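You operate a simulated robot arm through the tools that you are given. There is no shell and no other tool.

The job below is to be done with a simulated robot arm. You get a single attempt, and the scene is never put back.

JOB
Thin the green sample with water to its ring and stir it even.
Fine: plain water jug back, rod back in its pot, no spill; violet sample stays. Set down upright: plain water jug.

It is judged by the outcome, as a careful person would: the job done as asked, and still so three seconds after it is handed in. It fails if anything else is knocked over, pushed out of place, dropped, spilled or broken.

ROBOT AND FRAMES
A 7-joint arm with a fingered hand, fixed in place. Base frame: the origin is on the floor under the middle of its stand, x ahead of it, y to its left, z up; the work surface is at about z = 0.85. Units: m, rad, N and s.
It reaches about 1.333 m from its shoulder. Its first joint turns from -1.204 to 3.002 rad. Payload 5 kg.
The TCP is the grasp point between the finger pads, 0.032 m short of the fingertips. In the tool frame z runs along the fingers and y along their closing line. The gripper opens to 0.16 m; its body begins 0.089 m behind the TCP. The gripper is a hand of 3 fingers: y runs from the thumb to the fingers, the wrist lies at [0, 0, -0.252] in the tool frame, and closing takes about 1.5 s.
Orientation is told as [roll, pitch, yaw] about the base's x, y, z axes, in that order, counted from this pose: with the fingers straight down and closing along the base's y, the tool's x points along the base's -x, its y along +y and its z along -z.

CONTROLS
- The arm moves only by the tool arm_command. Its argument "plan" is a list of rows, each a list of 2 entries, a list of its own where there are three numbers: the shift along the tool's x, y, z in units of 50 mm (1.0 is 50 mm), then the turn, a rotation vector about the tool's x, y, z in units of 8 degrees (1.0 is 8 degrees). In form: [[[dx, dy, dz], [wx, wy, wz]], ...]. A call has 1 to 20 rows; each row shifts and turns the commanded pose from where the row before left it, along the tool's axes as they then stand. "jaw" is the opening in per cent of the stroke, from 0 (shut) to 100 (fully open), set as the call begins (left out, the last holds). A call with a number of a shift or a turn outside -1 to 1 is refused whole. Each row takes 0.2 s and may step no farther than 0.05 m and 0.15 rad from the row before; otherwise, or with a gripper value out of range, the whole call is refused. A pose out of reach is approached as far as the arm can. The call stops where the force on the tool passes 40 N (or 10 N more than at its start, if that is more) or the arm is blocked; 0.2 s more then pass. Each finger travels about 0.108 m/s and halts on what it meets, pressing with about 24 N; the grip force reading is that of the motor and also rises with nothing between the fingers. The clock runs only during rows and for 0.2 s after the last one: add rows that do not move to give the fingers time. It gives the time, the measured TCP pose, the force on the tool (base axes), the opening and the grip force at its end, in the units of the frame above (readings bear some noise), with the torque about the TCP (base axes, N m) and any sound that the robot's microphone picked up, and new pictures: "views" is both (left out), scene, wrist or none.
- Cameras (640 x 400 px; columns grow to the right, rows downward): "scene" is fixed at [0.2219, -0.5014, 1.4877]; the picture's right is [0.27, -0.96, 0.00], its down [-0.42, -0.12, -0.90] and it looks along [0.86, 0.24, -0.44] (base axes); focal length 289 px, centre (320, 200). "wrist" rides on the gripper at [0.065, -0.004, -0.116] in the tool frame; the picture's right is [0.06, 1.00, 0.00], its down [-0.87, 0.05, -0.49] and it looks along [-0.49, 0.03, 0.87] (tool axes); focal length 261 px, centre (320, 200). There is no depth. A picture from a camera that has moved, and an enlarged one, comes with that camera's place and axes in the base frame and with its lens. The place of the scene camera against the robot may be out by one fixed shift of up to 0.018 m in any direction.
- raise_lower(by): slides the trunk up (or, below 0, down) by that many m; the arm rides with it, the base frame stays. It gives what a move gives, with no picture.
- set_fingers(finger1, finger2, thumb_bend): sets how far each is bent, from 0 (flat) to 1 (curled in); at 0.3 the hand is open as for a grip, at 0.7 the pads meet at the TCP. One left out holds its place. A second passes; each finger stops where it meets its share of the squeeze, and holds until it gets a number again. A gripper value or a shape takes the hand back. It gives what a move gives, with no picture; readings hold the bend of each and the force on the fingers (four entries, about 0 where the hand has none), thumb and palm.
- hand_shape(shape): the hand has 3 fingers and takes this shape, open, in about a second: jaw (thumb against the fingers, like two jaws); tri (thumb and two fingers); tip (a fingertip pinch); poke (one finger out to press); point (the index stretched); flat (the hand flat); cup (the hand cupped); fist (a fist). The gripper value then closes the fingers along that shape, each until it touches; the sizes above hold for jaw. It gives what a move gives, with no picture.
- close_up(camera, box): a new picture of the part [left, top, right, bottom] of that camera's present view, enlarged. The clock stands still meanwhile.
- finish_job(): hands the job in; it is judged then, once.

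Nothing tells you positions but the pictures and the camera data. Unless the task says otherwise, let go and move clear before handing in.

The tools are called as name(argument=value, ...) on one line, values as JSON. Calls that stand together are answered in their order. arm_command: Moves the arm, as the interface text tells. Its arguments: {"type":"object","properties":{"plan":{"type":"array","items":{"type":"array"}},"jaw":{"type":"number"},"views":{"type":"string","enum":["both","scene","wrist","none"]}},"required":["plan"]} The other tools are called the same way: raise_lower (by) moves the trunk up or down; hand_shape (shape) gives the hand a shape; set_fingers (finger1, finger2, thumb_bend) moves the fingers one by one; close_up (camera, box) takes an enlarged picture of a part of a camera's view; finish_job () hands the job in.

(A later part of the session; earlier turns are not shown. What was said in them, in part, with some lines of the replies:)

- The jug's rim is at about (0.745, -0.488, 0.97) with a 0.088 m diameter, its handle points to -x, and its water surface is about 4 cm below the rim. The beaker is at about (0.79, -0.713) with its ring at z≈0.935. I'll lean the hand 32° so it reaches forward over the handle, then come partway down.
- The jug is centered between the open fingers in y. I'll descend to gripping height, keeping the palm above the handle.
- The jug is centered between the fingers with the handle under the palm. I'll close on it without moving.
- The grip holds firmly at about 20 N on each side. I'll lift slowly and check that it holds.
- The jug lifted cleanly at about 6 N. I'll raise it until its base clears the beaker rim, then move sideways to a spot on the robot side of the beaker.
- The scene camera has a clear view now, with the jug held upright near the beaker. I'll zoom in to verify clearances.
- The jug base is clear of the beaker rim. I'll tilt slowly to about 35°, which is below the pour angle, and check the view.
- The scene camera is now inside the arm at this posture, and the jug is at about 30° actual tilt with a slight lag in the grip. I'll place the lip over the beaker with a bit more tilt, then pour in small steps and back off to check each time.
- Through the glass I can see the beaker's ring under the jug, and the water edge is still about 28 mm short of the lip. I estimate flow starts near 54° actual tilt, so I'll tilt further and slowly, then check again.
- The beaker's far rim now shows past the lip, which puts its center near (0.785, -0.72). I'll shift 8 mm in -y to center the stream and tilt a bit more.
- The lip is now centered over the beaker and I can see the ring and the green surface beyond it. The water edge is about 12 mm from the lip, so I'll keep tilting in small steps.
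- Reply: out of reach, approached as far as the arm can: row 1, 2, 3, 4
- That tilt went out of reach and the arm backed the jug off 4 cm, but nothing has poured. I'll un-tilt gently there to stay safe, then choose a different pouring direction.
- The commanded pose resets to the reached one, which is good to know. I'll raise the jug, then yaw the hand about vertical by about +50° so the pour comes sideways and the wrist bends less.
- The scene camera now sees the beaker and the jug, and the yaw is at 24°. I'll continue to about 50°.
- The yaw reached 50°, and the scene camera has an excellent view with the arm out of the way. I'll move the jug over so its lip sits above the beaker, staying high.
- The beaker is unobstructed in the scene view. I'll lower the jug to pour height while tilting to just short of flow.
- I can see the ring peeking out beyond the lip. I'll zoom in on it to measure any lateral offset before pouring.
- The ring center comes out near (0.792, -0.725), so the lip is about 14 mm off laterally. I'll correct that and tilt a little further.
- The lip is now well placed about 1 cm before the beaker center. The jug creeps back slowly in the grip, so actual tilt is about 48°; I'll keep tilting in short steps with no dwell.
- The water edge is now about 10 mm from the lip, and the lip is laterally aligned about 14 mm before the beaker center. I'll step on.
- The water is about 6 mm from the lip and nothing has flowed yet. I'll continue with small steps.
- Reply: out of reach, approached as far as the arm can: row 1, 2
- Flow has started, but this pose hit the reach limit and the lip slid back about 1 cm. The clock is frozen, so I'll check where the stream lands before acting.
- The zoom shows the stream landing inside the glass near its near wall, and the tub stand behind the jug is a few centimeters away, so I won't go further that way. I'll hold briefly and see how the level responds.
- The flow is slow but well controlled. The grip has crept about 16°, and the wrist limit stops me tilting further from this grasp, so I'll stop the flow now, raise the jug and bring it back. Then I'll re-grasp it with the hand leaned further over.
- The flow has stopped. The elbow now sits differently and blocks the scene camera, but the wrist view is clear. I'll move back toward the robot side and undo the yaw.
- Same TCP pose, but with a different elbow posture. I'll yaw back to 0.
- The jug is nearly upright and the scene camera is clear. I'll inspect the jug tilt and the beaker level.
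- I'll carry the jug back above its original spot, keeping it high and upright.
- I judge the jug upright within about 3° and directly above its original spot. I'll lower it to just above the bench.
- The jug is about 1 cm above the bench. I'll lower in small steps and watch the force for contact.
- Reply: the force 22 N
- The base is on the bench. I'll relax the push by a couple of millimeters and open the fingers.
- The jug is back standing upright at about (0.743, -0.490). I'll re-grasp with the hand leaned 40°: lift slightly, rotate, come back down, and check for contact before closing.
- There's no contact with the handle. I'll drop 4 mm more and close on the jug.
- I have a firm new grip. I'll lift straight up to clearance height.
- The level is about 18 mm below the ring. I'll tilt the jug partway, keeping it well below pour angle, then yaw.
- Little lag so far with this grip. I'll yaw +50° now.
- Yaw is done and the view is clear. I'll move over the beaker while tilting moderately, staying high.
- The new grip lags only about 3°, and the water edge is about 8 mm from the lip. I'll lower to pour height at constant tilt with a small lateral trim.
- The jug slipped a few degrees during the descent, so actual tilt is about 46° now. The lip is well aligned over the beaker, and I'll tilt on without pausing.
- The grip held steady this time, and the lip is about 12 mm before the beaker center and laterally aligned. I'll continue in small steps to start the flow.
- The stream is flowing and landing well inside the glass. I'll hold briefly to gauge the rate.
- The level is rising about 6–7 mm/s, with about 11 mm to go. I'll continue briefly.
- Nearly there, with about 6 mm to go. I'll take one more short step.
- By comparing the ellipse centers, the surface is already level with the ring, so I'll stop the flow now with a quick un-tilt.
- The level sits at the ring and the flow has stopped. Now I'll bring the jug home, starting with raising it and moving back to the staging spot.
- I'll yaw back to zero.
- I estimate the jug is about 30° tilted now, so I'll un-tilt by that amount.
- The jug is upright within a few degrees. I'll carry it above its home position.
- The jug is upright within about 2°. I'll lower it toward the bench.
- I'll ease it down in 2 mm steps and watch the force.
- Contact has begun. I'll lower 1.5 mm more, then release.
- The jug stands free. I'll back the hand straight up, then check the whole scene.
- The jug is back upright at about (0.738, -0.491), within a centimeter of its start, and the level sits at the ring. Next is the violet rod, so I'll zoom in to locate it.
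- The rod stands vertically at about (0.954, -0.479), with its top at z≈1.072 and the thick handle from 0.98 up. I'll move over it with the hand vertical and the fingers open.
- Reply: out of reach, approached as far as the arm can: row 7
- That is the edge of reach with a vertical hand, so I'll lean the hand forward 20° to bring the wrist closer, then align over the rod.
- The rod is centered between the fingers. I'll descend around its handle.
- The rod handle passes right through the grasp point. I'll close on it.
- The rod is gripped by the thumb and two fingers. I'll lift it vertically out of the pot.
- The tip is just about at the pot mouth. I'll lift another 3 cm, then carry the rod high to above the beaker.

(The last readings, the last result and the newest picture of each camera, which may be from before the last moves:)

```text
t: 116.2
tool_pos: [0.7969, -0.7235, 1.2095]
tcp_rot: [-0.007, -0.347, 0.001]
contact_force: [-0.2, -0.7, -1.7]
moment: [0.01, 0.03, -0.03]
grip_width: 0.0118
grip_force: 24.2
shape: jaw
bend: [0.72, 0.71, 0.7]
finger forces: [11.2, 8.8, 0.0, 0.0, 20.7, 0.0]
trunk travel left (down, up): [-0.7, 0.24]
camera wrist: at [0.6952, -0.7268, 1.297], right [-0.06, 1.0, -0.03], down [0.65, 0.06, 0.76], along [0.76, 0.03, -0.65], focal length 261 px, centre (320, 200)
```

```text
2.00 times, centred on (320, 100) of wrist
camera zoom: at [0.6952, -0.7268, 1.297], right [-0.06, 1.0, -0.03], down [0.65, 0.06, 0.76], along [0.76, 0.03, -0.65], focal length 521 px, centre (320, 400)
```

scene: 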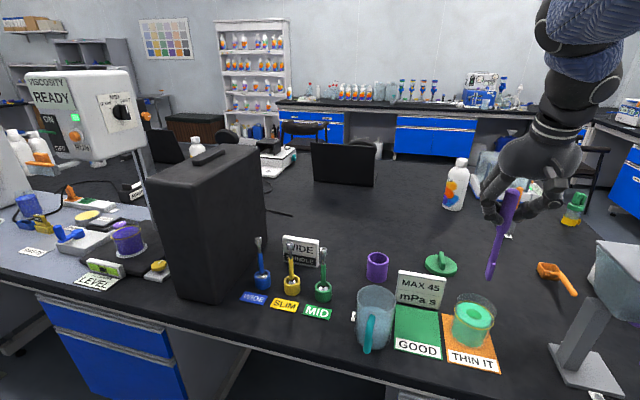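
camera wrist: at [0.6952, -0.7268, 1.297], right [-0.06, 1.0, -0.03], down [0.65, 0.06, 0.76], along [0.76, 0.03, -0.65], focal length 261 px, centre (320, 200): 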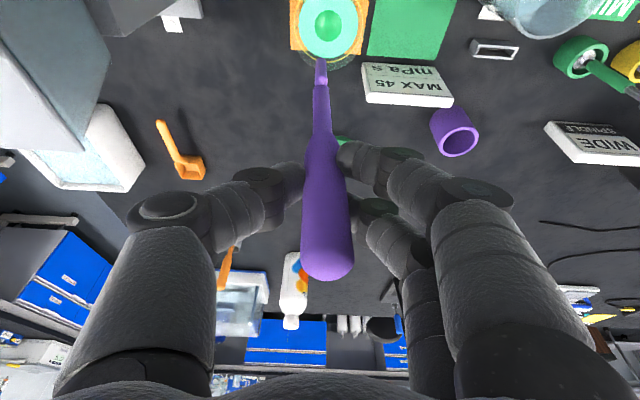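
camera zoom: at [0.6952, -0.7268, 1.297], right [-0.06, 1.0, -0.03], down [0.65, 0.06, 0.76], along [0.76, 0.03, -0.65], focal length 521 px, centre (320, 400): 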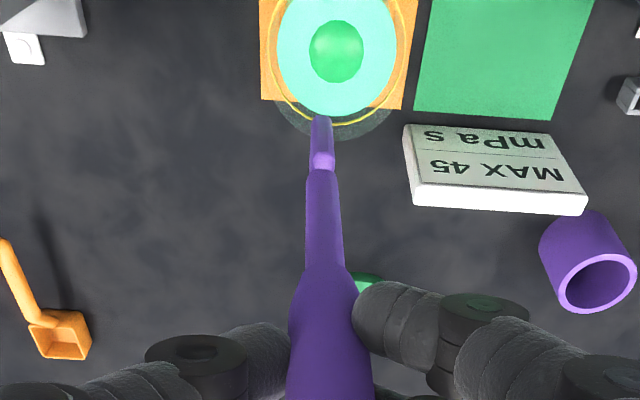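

The rod hangs vertically with its tip at about (0.798, -0.729, 1.03), and the beaker center is near (0.794, -0.721). I'll trim and lower to just above the rim.

arm_command(plan=[[[0.127, 0.047, 0.273], [0, 0, 0]], [[0.127, 0.047, 0.273], [0, 0, 0]], [[0.127, 0.047, 0.273], [0, 0, 0]], [[0, 0, 0], [0, 0, 0]]], views="both")

close_up(camera="scene", box=[440, 230, 540, 350])

close_up(camera="wrist", box=[260, 0, 400, 120])

```text
t: 117.2
tool_pos: [0.7926, -0.7154, 1.1666]
tcp_rot: [-0.004, -0.346, 0.001]
contact_force: [0.2, 0.0, -0.8]
moment: [0.02, -0.03, -0.04]
grip_width: 0.012
grip_force: 23.8
shape: jaw
bend: [0.72, 0.71, 0.7]
finger forces: [11.5, 9.1, 0.0, 0.0, 20.6, 0.1]
trunk travel left (down, up): [-0.7, 0.24]
camera wrist: at [0.6912, -0.7188, 1.2537], right [-0.06, 1.0, -0.03], down [0.65, 0.06, 0.76], along [0.76, 0.03, -0.65], focal length 261 px, centre (320, 200)
```

scene: 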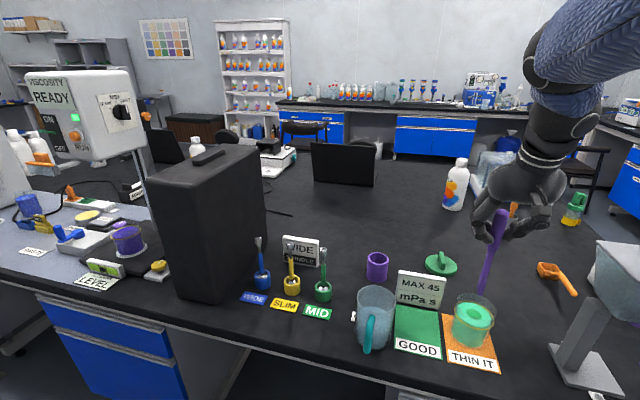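
wrist: 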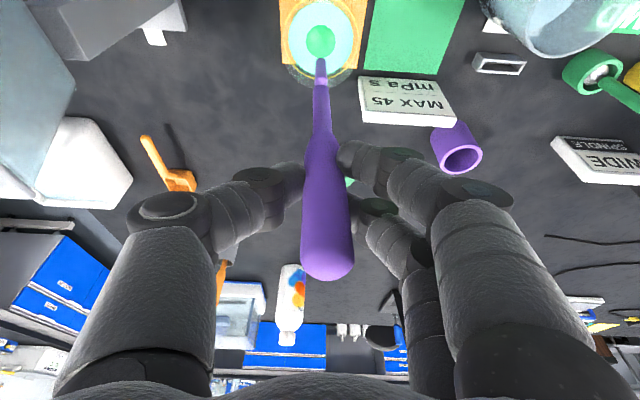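

```text
3.33 times, centred on (490, 290) of scene
camera zoom: at [0.2219, -0.5014, 1.4877], right [0.27, -0.96, 0.0], down [-0.42, -0.12, -0.9], along [0.86, 0.24, -0.44], focal length 964 px, centre (-247, -100)
```

zoom: 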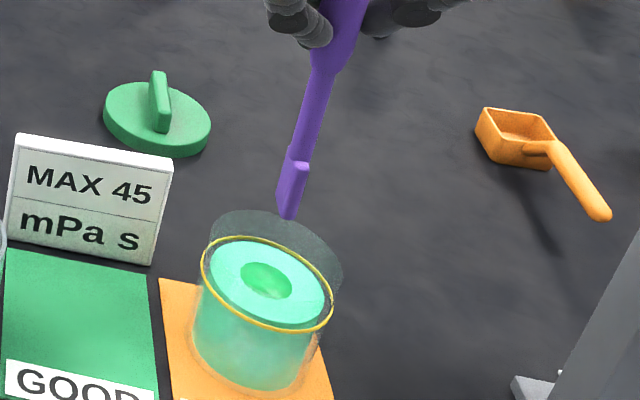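

```text
3.33 times, centred on (330, 60) of wrist
camera zoom: at [0.6912, -0.7188, 1.2537], right [-0.06, 1.0, -0.03], down [0.65, 0.06, 0.76], along [0.76, 0.03, -0.65], focal length 869 px, centre (287, 667)
```

zoom: 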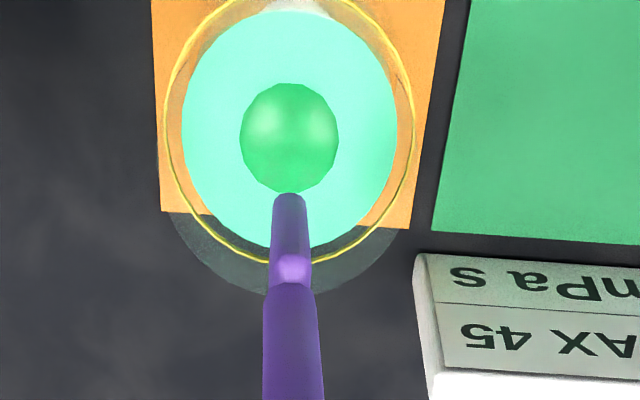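

The tip is within about 2 mm of the beaker axis. I'll lower it slowly into the liquid, stopping about 2 cm above the floor.

arm_command(plan=[[[0.1, -0.004, 0.262], [0, 0, 0]], [[0.1, -0.004, 0.262], [0, 0, 0]], [[0.1, -0.004, 0.262], [0, 0, 0]], [[0.1, -0.004, 0.262], [0, 0, 0]], [[0.1, -0.004, 0.262], [0, 0, 0]], [[0.1, -0.004, 0.262], [0, 0, 0]], [[0.1, -0.004, 0.262], [0, 0, 0]], [[0.08, -0.004, 0.2], [0, 0, 0]], [[0, 0, 0], [0, 0, 0]]], views="both")

close_up(camera="scene", box=[440, 230, 540, 350])

close_up(camera="wrist", box=[260, 0, 400, 120])

```text
t: 119.2
tool_pos: [0.7898, -0.7174, 1.0565]
tcp_rot: [-0.005, -0.347, 0.001]
contact_force: [-0.9, -0.7, -1.0]
moment: [0.01, 0.01, -0.03]
grip_width: 0.0119
grip_force: 24.0
shape: jaw
bend: [0.72, 0.71, 0.7]
finger forces: [11.7, 9.6, 0.0, 0.0, 20.6, 0.0]
trunk travel left (down, up): [-0.7, 0.24]
camera wrist: at [0.6891, -0.7213, 1.1432], right [-0.06, 1.0, -0.03], down [0.65, 0.06, 0.76], along [0.76, 0.03, -0.65], focal length 261 px, centre (320, 200)
```

scene: 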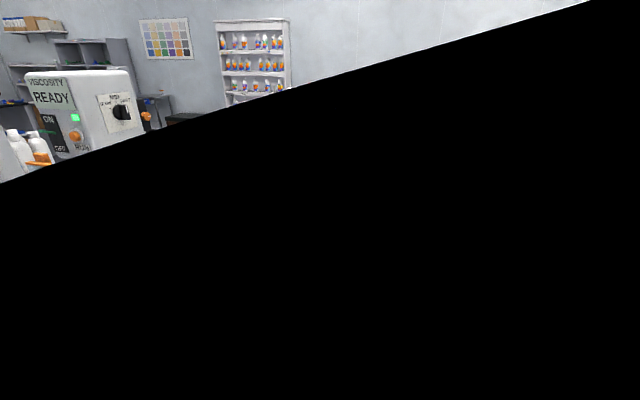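
wrist: 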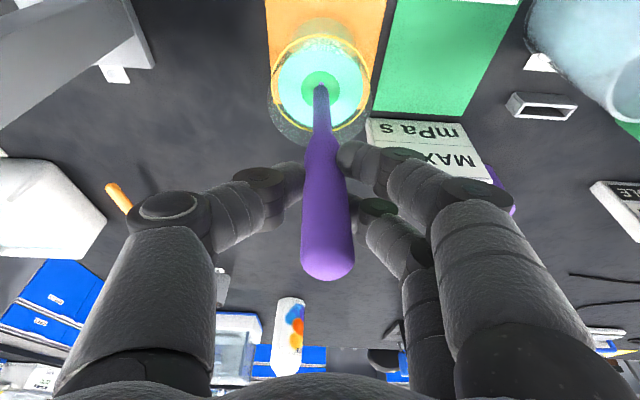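

```text
3.33 times, centred on (490, 290) of scene
camera zoom: at [0.2219, -0.5014, 1.4877], right [0.27, -0.96, 0.0], down [-0.42, -0.12, -0.9], along [0.86, 0.24, -0.44], focal length 964 px, centre (-247, -100)
```

zoom: 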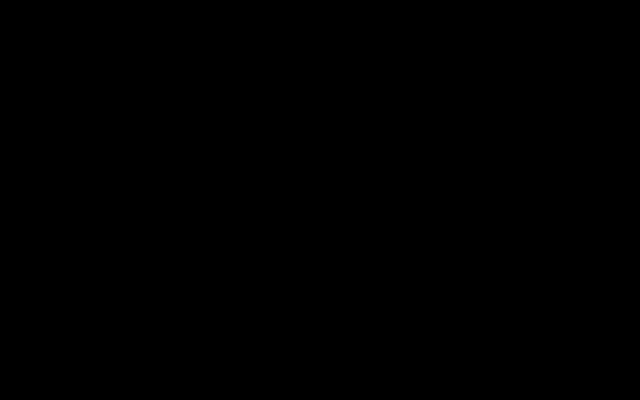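

```text
3.33 times, centred on (330, 60) of wrist
camera zoom: at [0.6891, -0.7213, 1.1432], right [-0.06, 1.0, -0.03], down [0.65, 0.06, 0.76], along [0.76, 0.03, -0.65], focal length 869 px, centre (287, 667)
```

zoom: 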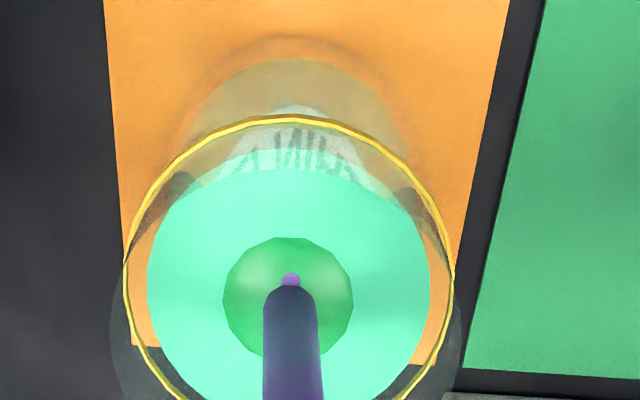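

The wrist camera shows the rod centered in the liquid. I'll stir in circles of about 18 mm radius, well clear of the wall.

arm_command(plan=[[[-0.338, 0, 0.123], [0, 0, 0]], [[0.0991, 0.2546, -0.0359], [0, 0, 0]], [[0.2393, 0.1054, -0.0868], [0, 0, 0]], [[0.2393, -0.1054, -0.0868], [0, 0, 0]], [[0.0991, -0.2546, -0.0359], [0, 0, 0]], [[-0.0991, -0.2546, 0.0359], [0, 0, 0]], [[-0.2393, -0.1054, 0.0868], [0, 0, 0]], [[-0.2393, 0.1054, 0.0868], [0, 0, 0]], [[-0.0991, 0.2546, 0.0359], [0, 0, 0]], [[0.0991, 0.2546, -0.0359], [0, 0, 0]], [[0.2393, 0.1054, -0.0868], [0, 0, 0]], [[0.2393, -0.1054, -0.0868], [0, 0, 0]], [[0.0991, -0.2546, -0.0359], [0, 0, 0]], [[-0.0991, -0.2546, 0.0359], [0, 0, 0]], [[-0.2393, -0.1054, 0.0868], [0, 0, 0]], [[-0.2393, 0.1054, 0.0868], [0, 0, 0]], [[-0.0991, 0.2546, 0.0359], [0, 0, 0]]], views="wrist")

close_up(camera="wrist", box=[250, 0, 410, 150])

```text
t: 122.8
tool_pos: [0.8073, -0.7162, 1.0577]
tcp_rot: [-0.006, -0.348, 0.002]
contact_force: [0.3, 0.3, -1.5]
moment: [0.0, -0.02, 0.01]
grip_width: 0.012
grip_force: 24.2
shape: jaw
bend: [0.72, 0.71, 0.7]
finger forces: [11.9, 9.9, 0.0, 0.1, 20.7, 0.1]
trunk travel left (down, up): [-0.7, 0.24]
camera wrist: at [0.706, -0.7205, 1.1439], right [-0.06, 1.0, -0.03], down [0.65, 0.06, 0.76], along [0.76, 0.03, -0.65], focal length 261 px, centre (320, 200)
```

wrist: 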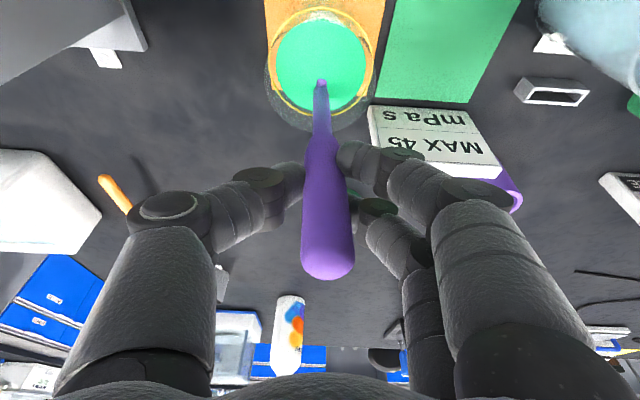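

```text
2.67 times, centred on (330, 75) of wrist
camera zoom: at [0.706, -0.7205, 1.1439], right [-0.06, 1.0, -0.03], down [0.65, 0.06, 0.76], along [0.76, 0.03, -0.65], focal length 695 px, centre (293, 533)
```

zoom: 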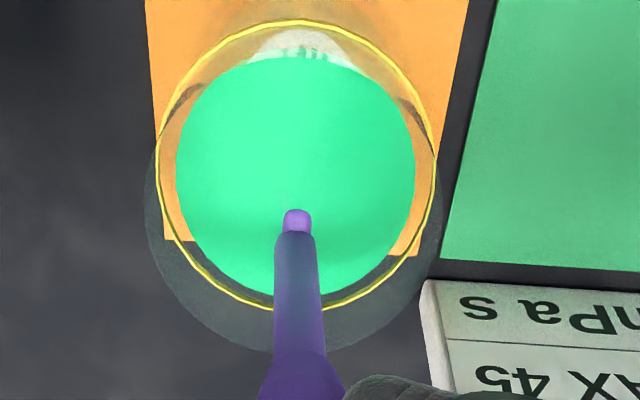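

The liquid already looks uniform and the dark blob is gone. I'll do two more turns to be sure.

arm_command(plan=[[[0.0991, 0.2546, -0.0359], [0, 0, 0]], [[0.2393, 0.1054, -0.0868], [0, 0, 0]], [[0.2393, -0.1054, -0.0868], [0, 0, 0]], [[0.0991, -0.2546, -0.0359], [0, 0, 0]], [[-0.0991, -0.2546, 0.0359], [0, 0, 0]], [[-0.2393, -0.1054, 0.0868], [0, 0, 0]], [[-0.2393, 0.1054, 0.0868], [0, 0, 0]], [[-0.0991, 0.2546, 0.0359], [0, 0, 0]], [[0.0991, 0.2546, -0.0359], [0, 0, 0]], [[0.2393, 0.1054, -0.0868], [0, 0, 0]], [[0.2393, -0.1054, -0.0868], [0, 0, 0]], [[0.0991, -0.2546, -0.0359], [0, 0, 0]], [[-0.0991, -0.2546, 0.0359], [0, 0, 0]], [[-0.2393, -0.1054, 0.0868], [0, 0, 0]], [[-0.2393, 0.1054, 0.0868], [0, 0, 0]], [[-0.0991, 0.2546, 0.0359], [0, 0, 0]], [[0.338, 0, -0.123], [0, 0, 0]], [[0, 0, 0], [0, 0, 0]]], views="both")

close_up(camera="wrist", box=[250, 0, 410, 150])

```text
t: 126.6
tool_pos: [0.7908, -0.7176, 1.0561]
tcp_rot: [-0.004, -0.349, 0.001]
contact_force: [0.7, 0.0, -1.2]
moment: [-0.02, 0.04, -0.04]
grip_width: 0.0117
grip_force: 23.9
shape: jaw
bend: [0.72, 0.71, 0.7]
finger forces: [12.0, 9.9, 0.0, 0.0, 20.5, 0.0]
trunk travel left (down, up): [-0.7, 0.24]
camera wrist: at [0.6889, -0.7213, 1.1425], right [-0.06, 1.0, -0.03], down [0.65, 0.06, 0.76], along [0.76, 0.03, -0.65], focal length 261 px, centre (320, 200)
```

scene: 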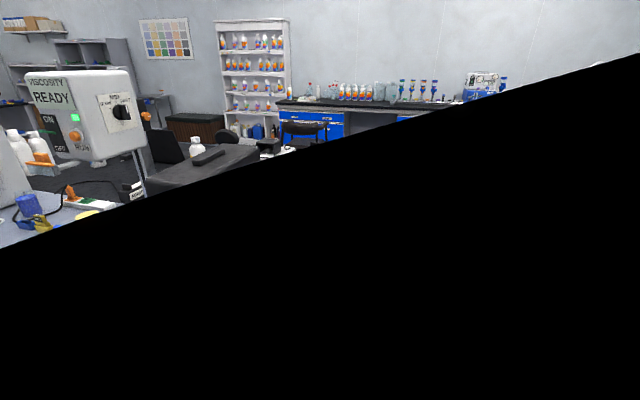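
wrist: 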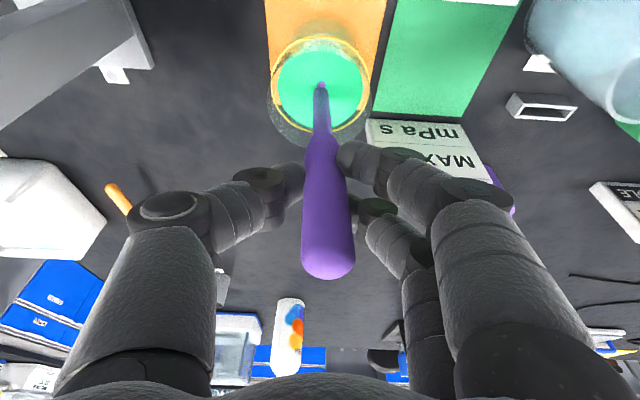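

```text
2.67 times, centred on (330, 75) of wrist
camera zoom: at [0.6889, -0.7213, 1.1425], right [-0.06, 1.0, -0.03], down [0.65, 0.06, 0.76], along [0.76, 0.03, -0.65], focal length 695 px, centre (293, 533)
```

zoom: 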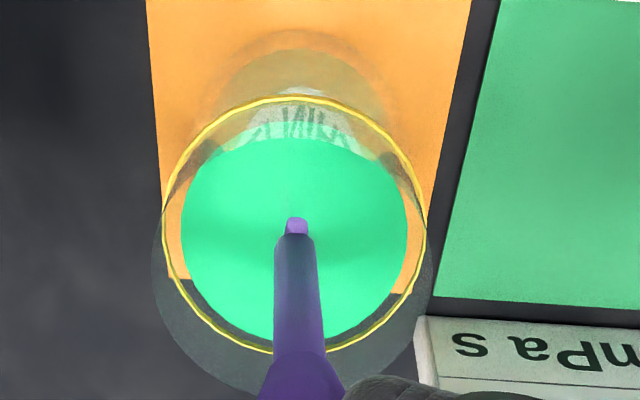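

The sample is evenly mixed. I'll lift the rod slowly, pausing just above the surface to let it drain, then continue up.

arm_command(plan=[[[-0.06, 0, -0.16], [0, 0, 0]], [[-0.1175, 0, -0.324], [0, 0, 0]], [[-0.1175, 0, -0.324], [0, 0, 0]], [[-0.1175, 0, -0.324], [0, 0, 0]], [[-0.1175, 0, -0.324], [0, 0, 0]], [[0, 0, 0], [0, 0, 0]], [[0, 0, 0], [0, 0, 0]], [[0, 0, 0], [0, 0, 0]], [[0, 0, 0], [0, 0, 0]], [[-0.1175, 0, -0.324], [0, 0, 0]], [[-0.1175, 0, -0.324], [0, 0, 0]], [[-0.1175, 0, -0.324], [0, 0, 0]], [[-0.1175, 0, -0.324], [0, 0, 0]], [[-0.06, 0, -0.16], [0, 0, 0]], [[0, 0, 0], [0, 0, 0]]], views="both")

close_up(camera="scene", box=[445, 200, 545, 350])

close_up(camera="scene", box=[445, 280, 510, 360])

```text
t: 129.8
tool_pos: [0.79, -0.7164, 1.2109]
tcp_rot: [-0.004, -0.348, 0.002]
contact_force: [-0.5, -0.7, -0.2]
moment: [0.02, -0.01, -0.02]
grip_width: 0.0115
grip_force: 24.1
shape: jaw
bend: [0.72, 0.71, 0.7]
finger forces: [12.4, 10.5, 0.1, 0.0, 20.4, 0.0]
trunk travel left (down, up): [-0.7, 0.24]
camera wrist: at [0.6887, -0.7205, 1.2989], right [-0.06, 1.0, -0.03], down [0.65, 0.06, 0.76], along [0.76, 0.03, -0.65], focal length 261 px, centre (320, 200)
```

scene: 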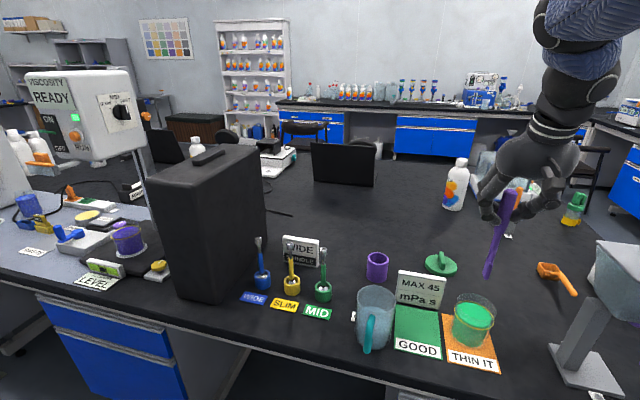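
wrist: 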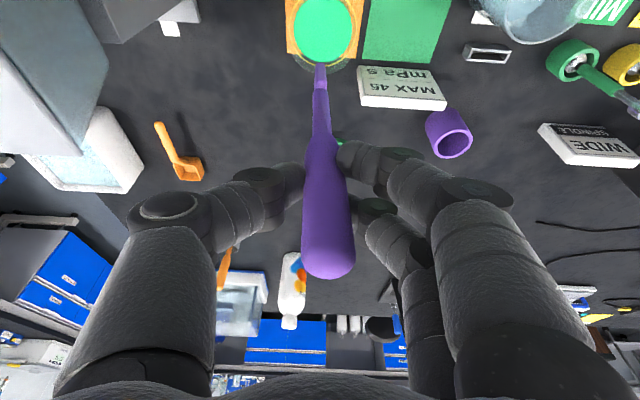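

```text
2.67 times, centred on (495, 275) of scene
camera zoom: at [0.2219, -0.5014, 1.4877], right [0.27, -0.96, 0.0], down [-0.42, -0.12, -0.9], along [0.86, 0.24, -0.44], focal length 771 px, centre (-147, 0)
```

zoom: 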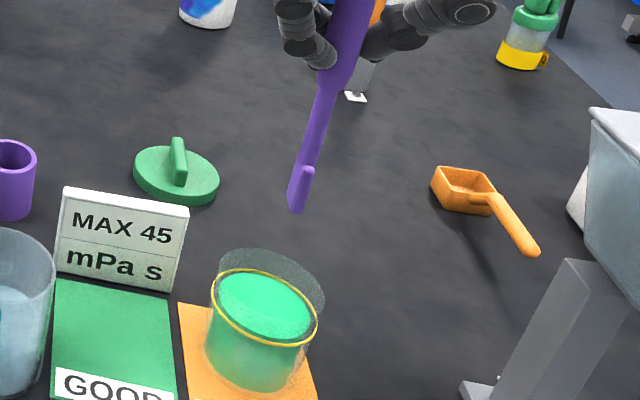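

```text
5.00 times, centred on (478, 320) of scene
camera zoom: at [0.2219, -0.5014, 1.4877], right [0.27, -0.96, 0.0], down [-0.42, -0.12, -0.9], along [0.86, 0.24, -0.44], focal length 1446 px, centre (-468, -400)
```

zoom: 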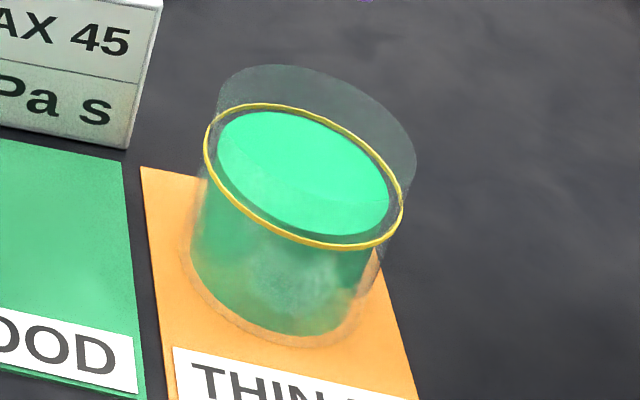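

The sample is even and sits at its ring. I'll carry the rod back to above its pot.

arm_command(plan=[[[-0.1, 0.2, 0.09], [0, 0, 0]], [[-0.2055, 0.399, 0.181], [0, 0, 0]], [[-0.2055, 0.399, 0.181], [0, 0, 0]], [[-0.2055, 0.399, 0.181], [0, 0, 0]], [[-0.2055, 0.399, 0.181], [0, 0, 0]], [[-0.2055, 0.399, 0.181], [0, 0, 0]], [[-0.2055, 0.399, 0.181], [0, 0, 0]], [[-0.2055, 0.399, 0.181], [0, 0, 0]], [[-0.2055, 0.399, 0.181], [0, 0, 0]], [[-0.2055, 0.399, 0.181], [0, 0, 0]], [[-0.2055, 0.399, 0.181], [0, 0, 0]], [[-0.2055, 0.399, 0.181], [0, 0, 0]], [[-0.1, 0.2, 0.09], [0, 0, 0]], [[0, 0, 0], [0, 0, 0]]], views="both")

close_up(camera="wrist", box=[250, 0, 410, 150])

close_up(camera="scene", box=[340, 160, 440, 290])

```text
t: 132.8
tool_pos: [0.9419, -0.4783, 1.1501]
tcp_rot: [-0.006, -0.347, 0.002]
contact_force: [-0.7, -0.1, -0.5]
moment: [-0.01, 0.01, -0.01]
grip_width: 0.0115
grip_force: 24.4
shape: jaw
bend: [0.72, 0.71, 0.7]
finger forces: [12.5, 10.7, 0.1, 0.1, 20.4, 0.0]
trunk travel left (down, up): [-0.7, 0.24]
camera wrist: at [0.8403, -0.482, 1.2375], right [-0.06, 1.0, -0.03], down [0.65, 0.06, 0.76], along [0.76, 0.03, -0.65], focal length 261 px, centre (320, 200)
```

scene: 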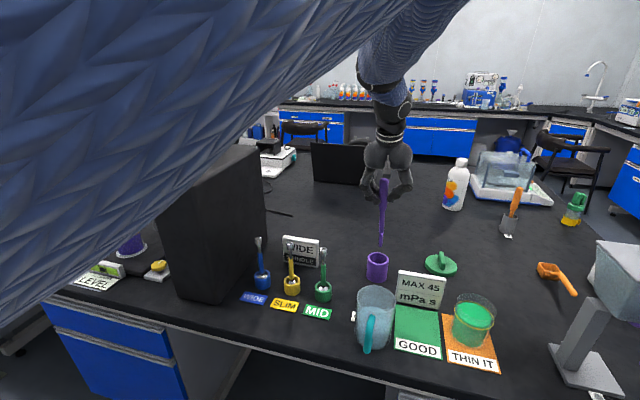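
wrist: 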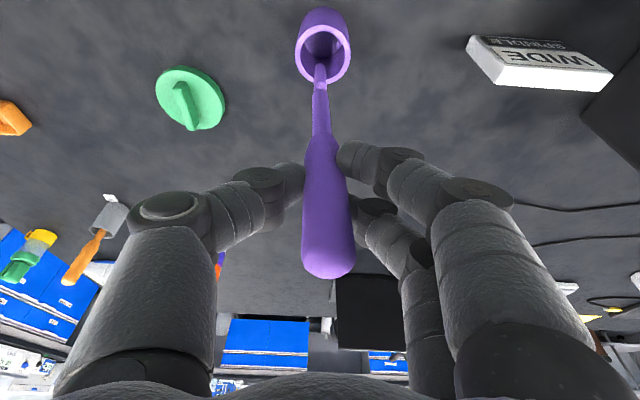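

```text
2.67 times, centred on (330, 75) of wrist
camera zoom: at [0.8403, -0.482, 1.2375], right [-0.06, 1.0, -0.03], down [0.65, 0.06, 0.76], along [0.76, 0.03, -0.65], focal length 695 px, centre (293, 533)
```

zoom: 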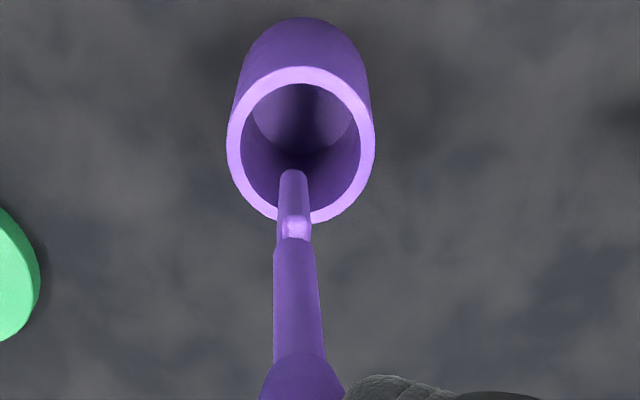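

```text
3.08 times, centred on (390, 225) of scene
camera zoom: at [0.2219, -0.5014, 1.4877], right [0.27, -0.96, 0.0], down [-0.42, -0.12, -0.9], along [0.86, 0.24, -0.44], focal length 890 px, centre (105, 123)
```

zoom: 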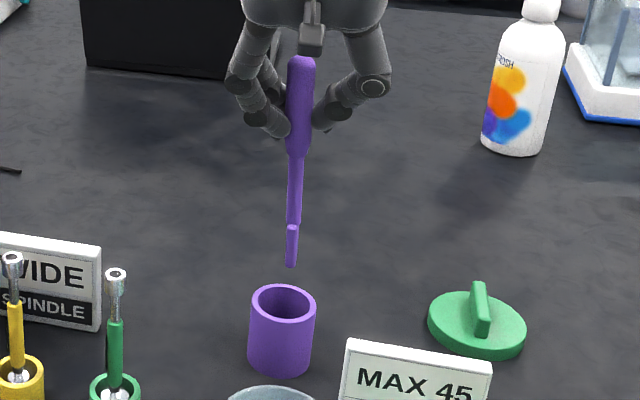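

The tip is about 4 cm above the mouth and about 6 mm short in x. I'll align it and lower partway, then check.

arm_command(plan=[[[-0.113, 0.06, 0.041], [0, 0, 0]], [[0.068, 0, 0.188], [0, 0, 0]], [[0.068, 0, 0.188], [0, 0, 0]], [[0.034, 0, 0.094], [0, 0, 0]], [[0, 0, 0], [0, 0, 0]]], views="both")

close_up(camera="wrist", box=[250, 0, 410, 150])

close_up(camera="scene", box=[350, 200, 410, 290])

```text
t: 134.0
tool_pos: [0.9471, -0.4739, 1.1271]
tcp_rot: [-0.006, -0.347, 0.004]
contact_force: [-0.3, 0.5, -0.6]
moment: [-0.01, 0.02, -0.02]
grip_width: 0.0117
grip_force: 24.2
shape: jaw
bend: [0.72, 0.71, 0.7]
finger forces: [12.5, 10.9, 0.0, 0.0, 20.3, 0.1]
trunk travel left (down, up): [-0.7, 0.24]
camera wrist: at [0.8469, -0.478, 1.2135], right [-0.06, 1.0, -0.03], down [0.65, 0.06, 0.76], along [0.76, 0.03, -0.65], focal length 261 px, centre (320, 200)
```

scene: 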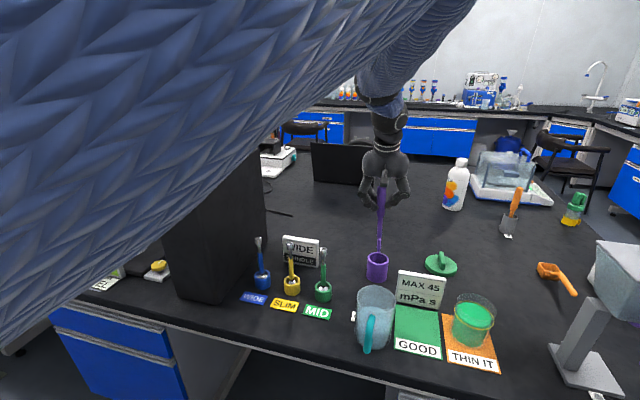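
wrist: 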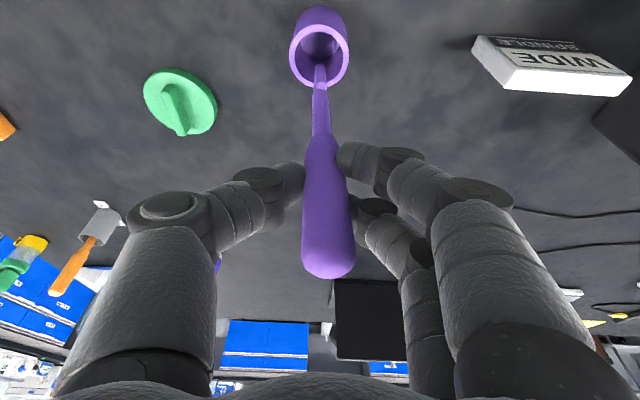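

```text
2.67 times, centred on (330, 75) of wrist
camera zoom: at [0.8469, -0.478, 1.2135], right [-0.06, 1.0, -0.03], down [0.65, 0.06, 0.76], along [0.76, 0.03, -0.65], focal length 695 px, centre (293, 533)
```

zoom: 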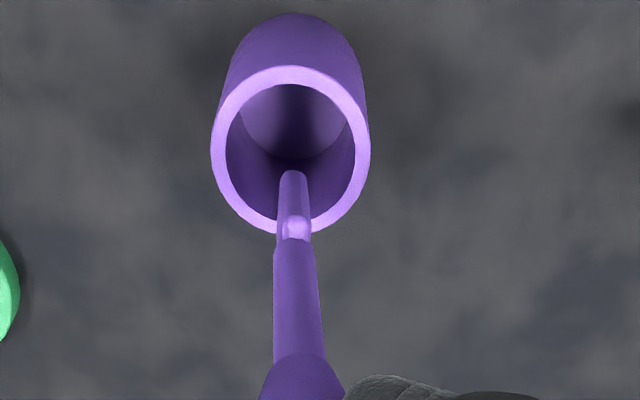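

```text
4.44 times, centred on (380, 245) of scene
camera zoom: at [0.2219, -0.5014, 1.4877], right [0.27, -0.96, 0.0], down [-0.42, -0.12, -0.9], along [0.86, 0.24, -0.44], focal length 1285 px, centre (53, 0)
```

zoom: 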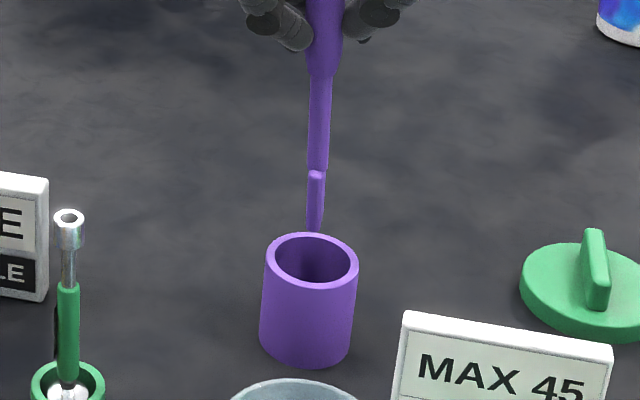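

The tip is over the mouth. I'll lower it into the pot, watching the force.

arm_command(plan=[[[0.0853, 0, 0.235], [0, 0, 0]], [[0.0853, 0, 0.235], [0, 0, 0]], [[0.0853, 0, 0.235], [0, 0, 0]], [[0, 0, 0], [0, 0, 0]]], views="both")

close_up(camera="scene", box=[350, 200, 410, 290])

close_up(camera="wrist", box=[250, 0, 410, 150])

```text
t: 135.0
tool_pos: [0.9481, -0.4731, 1.0887]
tcp_rot: [-0.005, -0.346, 0.003]
contact_force: [0.3, -0.4, -0.7]
moment: [0.02, 0.01, 0.01]
grip_width: 0.0116
grip_force: 24.5
shape: jaw
bend: [0.72, 0.71, 0.7]
finger forces: [12.7, 11.0, 0.0, 0.0, 20.3, 0.0]
trunk travel left (down, up): [-0.7, 0.24]
camera wrist: at [0.8472, -0.4772, 1.1756], right [-0.06, 1.0, -0.03], down [0.65, 0.06, 0.76], along [0.76, 0.03, -0.65], focal length 261 px, centre (320, 200)
```

scene: 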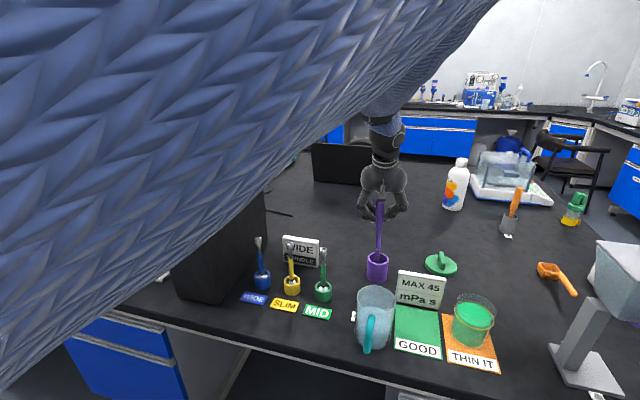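
wrist: 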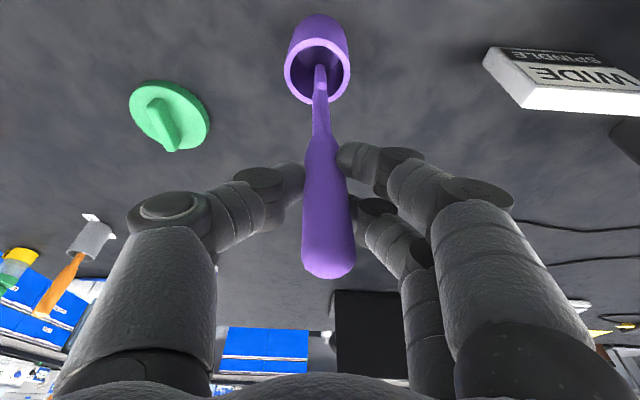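

```text
4.44 times, centred on (380, 245) of scene
camera zoom: at [0.2219, -0.5014, 1.4877], right [0.27, -0.96, 0.0], down [-0.42, -0.12, -0.9], along [0.86, 0.24, -0.44], focal length 1285 px, centre (53, 0)
```

zoom: 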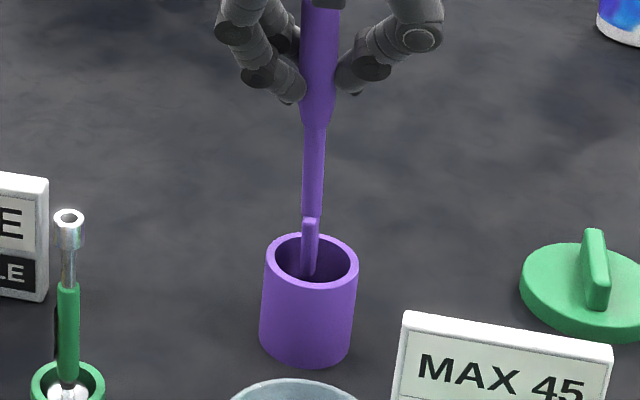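

```text
2.67 times, centred on (330, 75) of wrist
camera zoom: at [0.8472, -0.4772, 1.1756], right [-0.06, 1.0, -0.03], down [0.65, 0.06, 0.76], along [0.76, 0.03, -0.65], focal length 695 px, centre (293, 533)
```

zoom: 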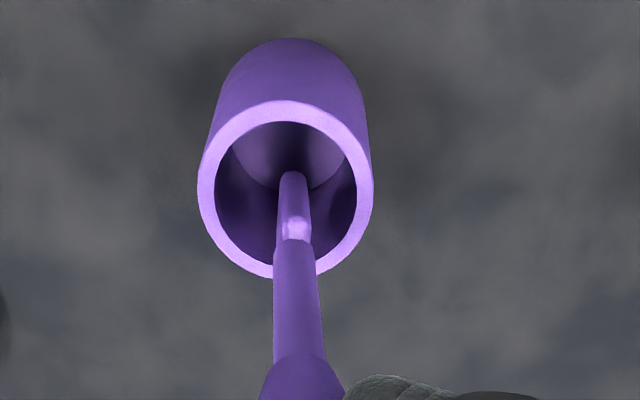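

The rod is inside the pot and centered. I'll continue down to near the floor.

arm_command(plan=[[[0.0853, 0, 0.235], [0, 0, 0]], [[0.0853, 0, 0.235], [0, 0, 0]], [[0.0853, 0, 0.235], [0, 0, 0]], [[0.03, 0, 0.08], [0, 0, 0]], [[0.02, 0, 0.055], [0, 0, 0]], [[0, 0, 0], [0, 0, 0]]], views="wrist")

close_up(camera="scene", box=[350, 200, 410, 290])

```text
t: 136.4
tool_pos: [0.9475, -0.4757, 1.044]
tcp_rot: [-0.005, -0.349, 0.004]
contact_force: [-0.5, -0.3, -1.1]
moment: [-0.01, 0.0, -0.03]
grip_width: 0.0117
grip_force: 24.0
shape: jaw
bend: [0.72, 0.71, 0.7]
finger forces: [12.8, 11.1, 0.0, 0.0, 20.2, 0.1]
trunk travel left (down, up): [-0.7, 0.24]
camera wrist: at [0.8473, -0.4791, 1.1313], right [-0.06, 1.0, -0.03], down [0.65, 0.06, 0.76], along [0.76, 0.03, -0.65], focal length 261 px, centre (320, 200)
```

wrist: 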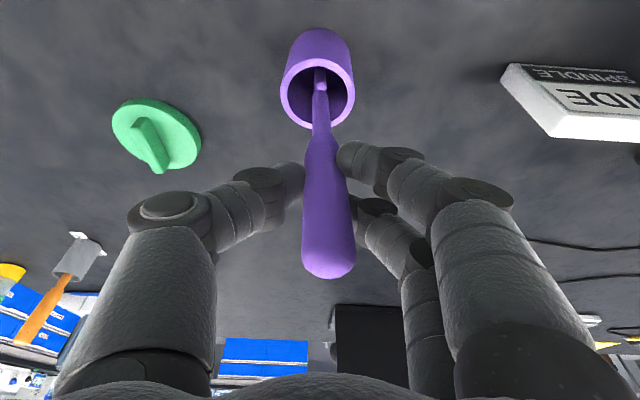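

```text
4.44 times, centred on (380, 245) of scene
camera zoom: at [0.2219, -0.5014, 1.4877], right [0.27, -0.96, 0.0], down [-0.42, -0.12, -0.9], along [0.86, 0.24, -0.44], focal length 1285 px, centre (53, 0)
```

zoom: 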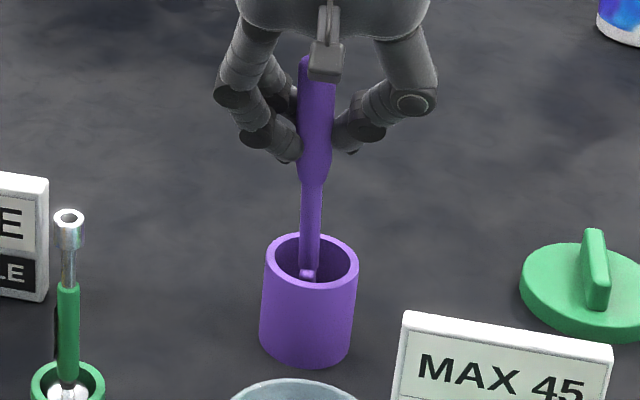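

About 7 mm remain. I'll step down gently until contact.

arm_command(plan=[[[0.0136, 0, 0.0376], [0, 0, 0]], [[0.0136, 0, 0.0376], [0, 0, 0]], [[0, 0, 0], [0, 0, 0]]], views="none")

arm_command(plan=[[[0.0136, 0, 0.0376], [0, 0, 0]], [[0, 0, 0], [0, 0, 0]]], views="none")

```text
t: 137.2
tool_pos: [0.9484, -0.4746, 1.0391]
tcp_rot: [-0.005, -0.346, 0.002]
contact_force: [-0.1, -0.2, -1.2]
moment: [0.02, 0.02, 0.0]
grip_width: 0.0115
grip_force: 24.5
shape: jaw
bend: [0.72, 0.71, 0.7]
finger forces: [12.8, 11.1, 0.0, 0.0, 20.3, 0.1]
trunk travel left (down, up): [-0.7, 0.24]
```

```text
t: 137.8
tool_pos: [0.9478, -0.4734, 1.0374]
tcp_rot: [-0.006, -0.345, 0.003]
contact_force: [-0.2, 0.3, -1.7]
moment: [-0.03, 0.02, -0.03]
grip_width: 0.012
grip_force: 23.3
shape: jaw
bend: [0.72, 0.71, 0.7]
finger forces: [12.8, 11.3, 0.0, 0.0, 20.3, 0.1]
trunk travel left (down, up): [-0.7, 0.24]
```

arm_command(plan=[[[0.0136, 0, 0.0376], [0, 0, 0]], [[0, 0, 0], [0, 0, 0]]], views="none")

arm_command(plan=[[[0.0102, 0, 0.0282], [0, 0, 0]], [[0, 0, 0], [0, 0, 0]]], views="none")

```text
t: 138.4
tool_pos: [0.9488, -0.4737, 1.0353]
tcp_rot: [-0.006, -0.347, 0.001]
contact_force: [0.0, 0.9, 0.0]
moment: [0.0, -0.01, 0.02]
grip_width: 0.0117
grip_force: 23.2
shape: jaw
bend: [0.72, 0.71, 0.7]
finger forces: [12.9, 11.3, 0.0, 0.0, 20.5, 0.1]
trunk travel left (down, up): [-0.7, 0.24]
```

```text
t: 139.0
tool_pos: [0.9488, -0.4748, 1.0346]
tcp_rot: [-0.007, -0.348, 0.002]
contact_force: [-0.8, 0.3, 5.6]
moment: [0.03, -0.04, 0.01]
grip_width: 0.0116
grip_force: 24.5
shape: jaw
bend: [0.72, 0.71, 0.71]
finger forces: [13.7, 12.1, 0.1, 0.0, 21.9, 0.0]
trunk travel left (down, up): [-0.7, 0.24]
```

The rod rests on the pot floor at about 5.6 N. I'll open the fingers partway first to see that it stays put.

arm_command(plan=[[[0, 0, 0], [0, 0, 0]], [[0, 0, 0], [0, 0, 0]], [[0, 0, 0], [0, 0, 0]], [[0, 0, 0], [0, 0, 0]]], jaw=35, views="wrist")

close_up(camera="scene", box=[340, 180, 420, 290])

```text
t: 140.0
tool_pos: [0.9478, -0.4742, 1.0337]
tcp_rot: [-0.005, -0.347, 0.002]
contact_force: [-0.6, -0.2, -0.8]
moment: [-0.02, 0.0, 0.01]
grip_width: 0.0559
grip_force: 0.2
shape: jaw
bend: [0.73, 0.73, 0.7]
finger forces: [0.1, 0.0, 0.0, 0.0, 0.0, 0.0]
trunk travel left (down, up): [-0.7, 0.24]
camera wrist: at [0.8474, -0.4787, 1.121], right [-0.06, 1.0, -0.03], down [0.65, 0.06, 0.76], along [0.76, 0.03, -0.65], focal length 261 px, centre (320, 200)
```

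wrist: 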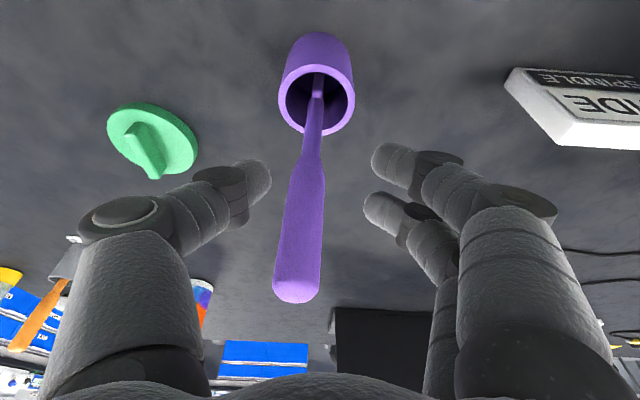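

```text
3.64 times, centred on (380, 235) of scene
camera zoom: at [0.2219, -0.5014, 1.4877], right [0.27, -0.96, 0.0], down [-0.42, -0.12, -0.9], along [0.86, 0.24, -0.44], focal length 1052 px, centre (102, 73)
```

zoom: 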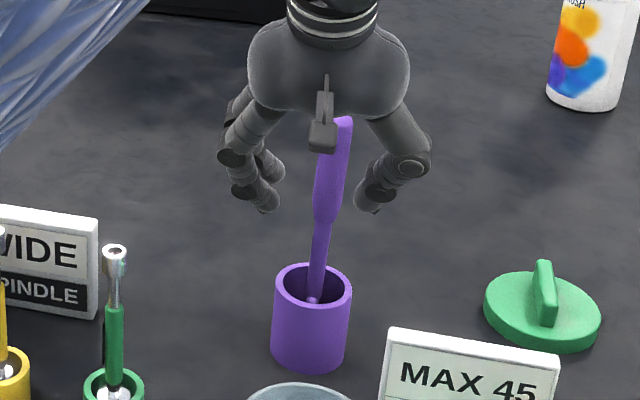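

The rod leans slightly but stands securely in its pot. I'll open fully and back straight up.

arm_command(plan=[[[0, 0, 0], [0, 0, 0]], [[0, 0, 0], [0, 0, 0]], [[0, 0, 0], [0, 0, 0]], [[-0.08, 0, -0.22], [0, 0, 0]], [[-0.17, 0, -0.47], [0, 0, 0]], [[-0.17, 0, -0.47], [0, 0, 0]], [[-0.17, 0, -0.47], [0, 0, 0]], [[0, 0, 0], [0, 0, 0]]], jaw=100, views="both")

```text
t: 141.8
tool_pos: [0.9483, -0.4762, 1.1194]
tcp_rot: [-0.004, -0.346, 0.003]
contact_force: [1.2, -0.8, -0.7]
moment: [0.02, 0.01, 0.03]
grip_width: 0.1597
grip_force: 0.1
shape: jaw
bend: [0.3, 0.3, 0.3]
finger forces: [0.0, 0.1, 0.0, 0.1, 0.0, 0.1]
trunk travel left (down, up): [-0.7, 0.24]
camera wrist: at [0.847, -0.4793, 1.2061], right [-0.06, 1.0, -0.03], down [0.65, 0.06, 0.76], along [0.76, 0.03, -0.65], focal length 261 px, centre (320, 200)
```

scene: 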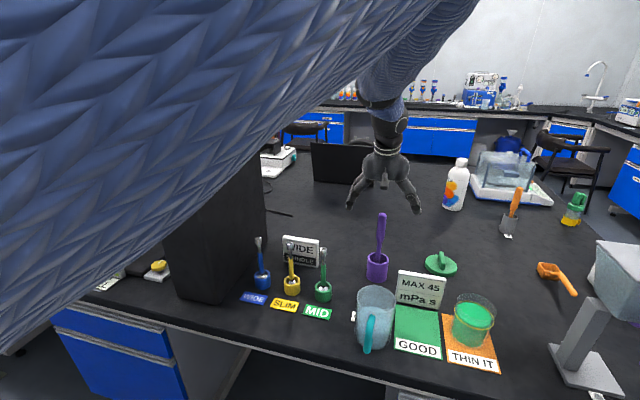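
wrist: 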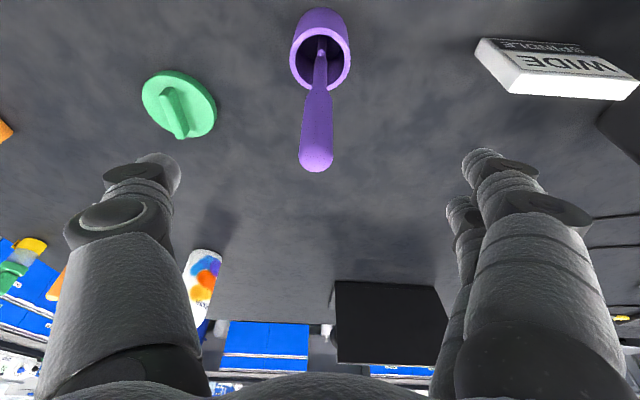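

The rod is left standing in its pot. I'll pull the hand back and up, clear of everything, and do a final check.

arm_command(plan=[[[-0.17, 0, -0.47], [0, 0, 0]], [[0.34, 0.2, -0.52], [0, 0, 0]], [[0.34, 0.25, -0.52], [0, 0, 0]], [[0.34, 0.25, -0.52], [0, 0, 0]], [[0.34, 0.25, -0.52], [0, 0, 0]], [[0.34, 0.25, -0.52], [0, 0, 0]], [[0.34, 0.25, -0.52], [0, 0, 0]], [[0.34, 0.25, -0.52], [0, 0, 0]], [[0.34, 0.25, -0.52], [0, 0, 0]], [[0, 0, 0], [0, 0.8, 0]], [[0, 0, 0], [0, 0.8, 0]], [[0, 0, 0], [0, 0.8, 0]], [[0, 0, 0], [0, 0, 0]]], views="both")

close_up(camera="scene", box=[340, 200, 520, 380])

close_up(camera="scene", box=[445, 280, 510, 360])

close_up(camera="scene", box=[0, 150, 220, 300])

```text
t: 144.6
tool_pos: [0.7492, -0.3745, 1.2954]
tcp_rot: [-0.004, -0.013, 0.0]
contact_force: [-0.7, 0.6, 0.8]
moment: [0.01, 0.01, 0.0]
grip_width: 0.16
grip_force: 0.1
shape: jaw
bend: [0.3, 0.3, 0.3]
finger forces: [0.0, 0.0, 0.0, 0.0, 0.0, 0.0]
trunk travel left (down, up): [-0.7, 0.24]
camera wrist: at [0.6812, -0.3788, 1.4105], right [-0.06, 1.0, -0.01], down [0.86, 0.06, 0.5], along [0.5, 0.03, -0.86], focal length 261 px, centre (320, 200)
```

scene: 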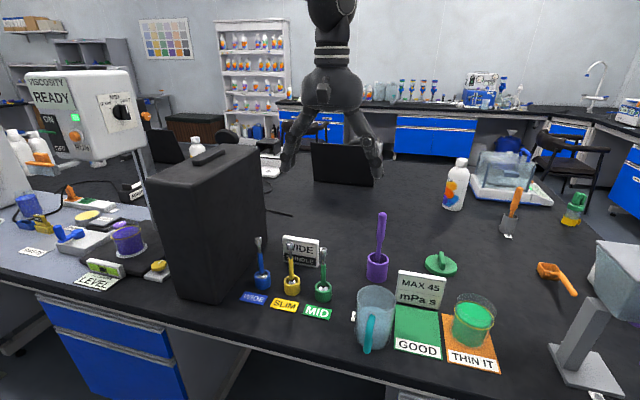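
wrist: 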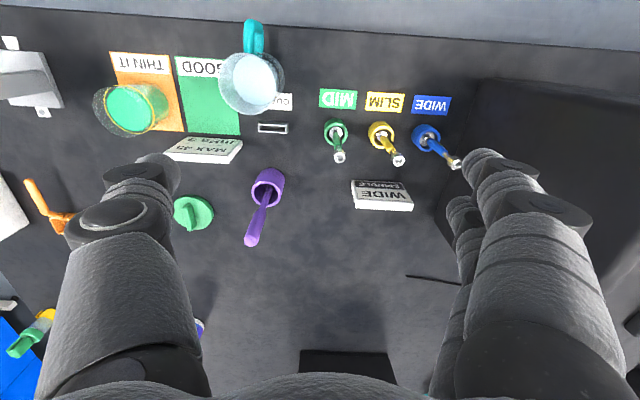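

```text
2.22 times, centred on (430, 290) of scene
camera zoom: at [0.2219, -0.5014, 1.4877], right [0.27, -0.96, 0.0], down [-0.42, -0.12, -0.9], along [0.86, 0.24, -0.44], focal length 643 px, centre (76, 0)
```

zoom: 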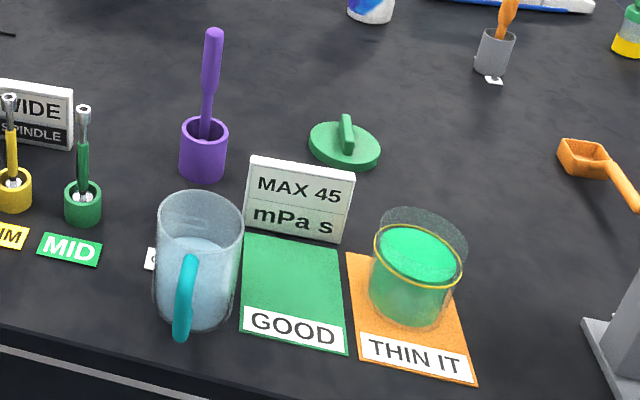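

```text
5.00 times, centred on (478, 320) of scene
camera zoom: at [0.2219, -0.5014, 1.4877], right [0.27, -0.96, 0.0], down [-0.42, -0.12, -0.9], along [0.86, 0.24, -0.44], focal length 1446 px, centre (-468, -400)
```

zoom: 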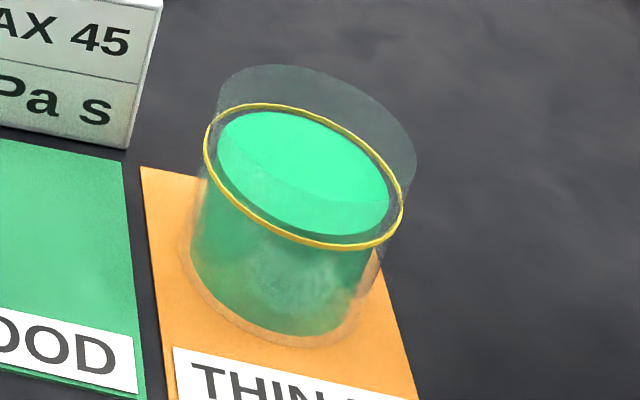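

```text
2.67 times, centred on (110, 225) of scene
camera zoom: at [0.2219, -0.5014, 1.4877], right [0.27, -0.96, 0.0], down [-0.42, -0.12, -0.9], along [0.86, 0.24, -0.44], focal length 771 px, centre (880, 133)
```

zoom: 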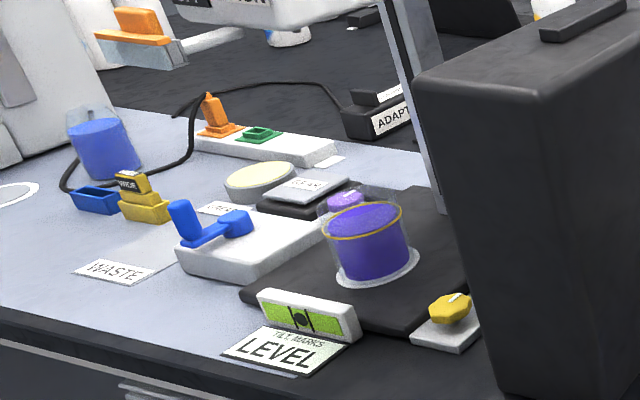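

Everything checks out. The green sample is uniform and level with its ring, the jug is upright back at its spot, and the rod is in its pot. The violet sample is untouched, there are no spills, and the hand is clear, so I'm handing in.

finish_job()

```text
The job is handed in.
```

The job is done and handed in. The green sample is thinned to its ring and stirred to an even colour.

- **Level:** from the camera views the surface sits at the ring, perhaps 1 to 3 mm above it. I could not measure it more closely than that.
- **Jug:** it is set down upright about 8 mm from where it started. The first pour hit the arm's tilt limit, so I set it down once and re-gripped it before finishing.
- **Rod:** it is back in its violet pot, leaning slightly against the side. It stood straight at the start.
- **Everything else:** the violet sample was not touched. I saw no spills or displaced items in the final pictures, and the hand is clear.
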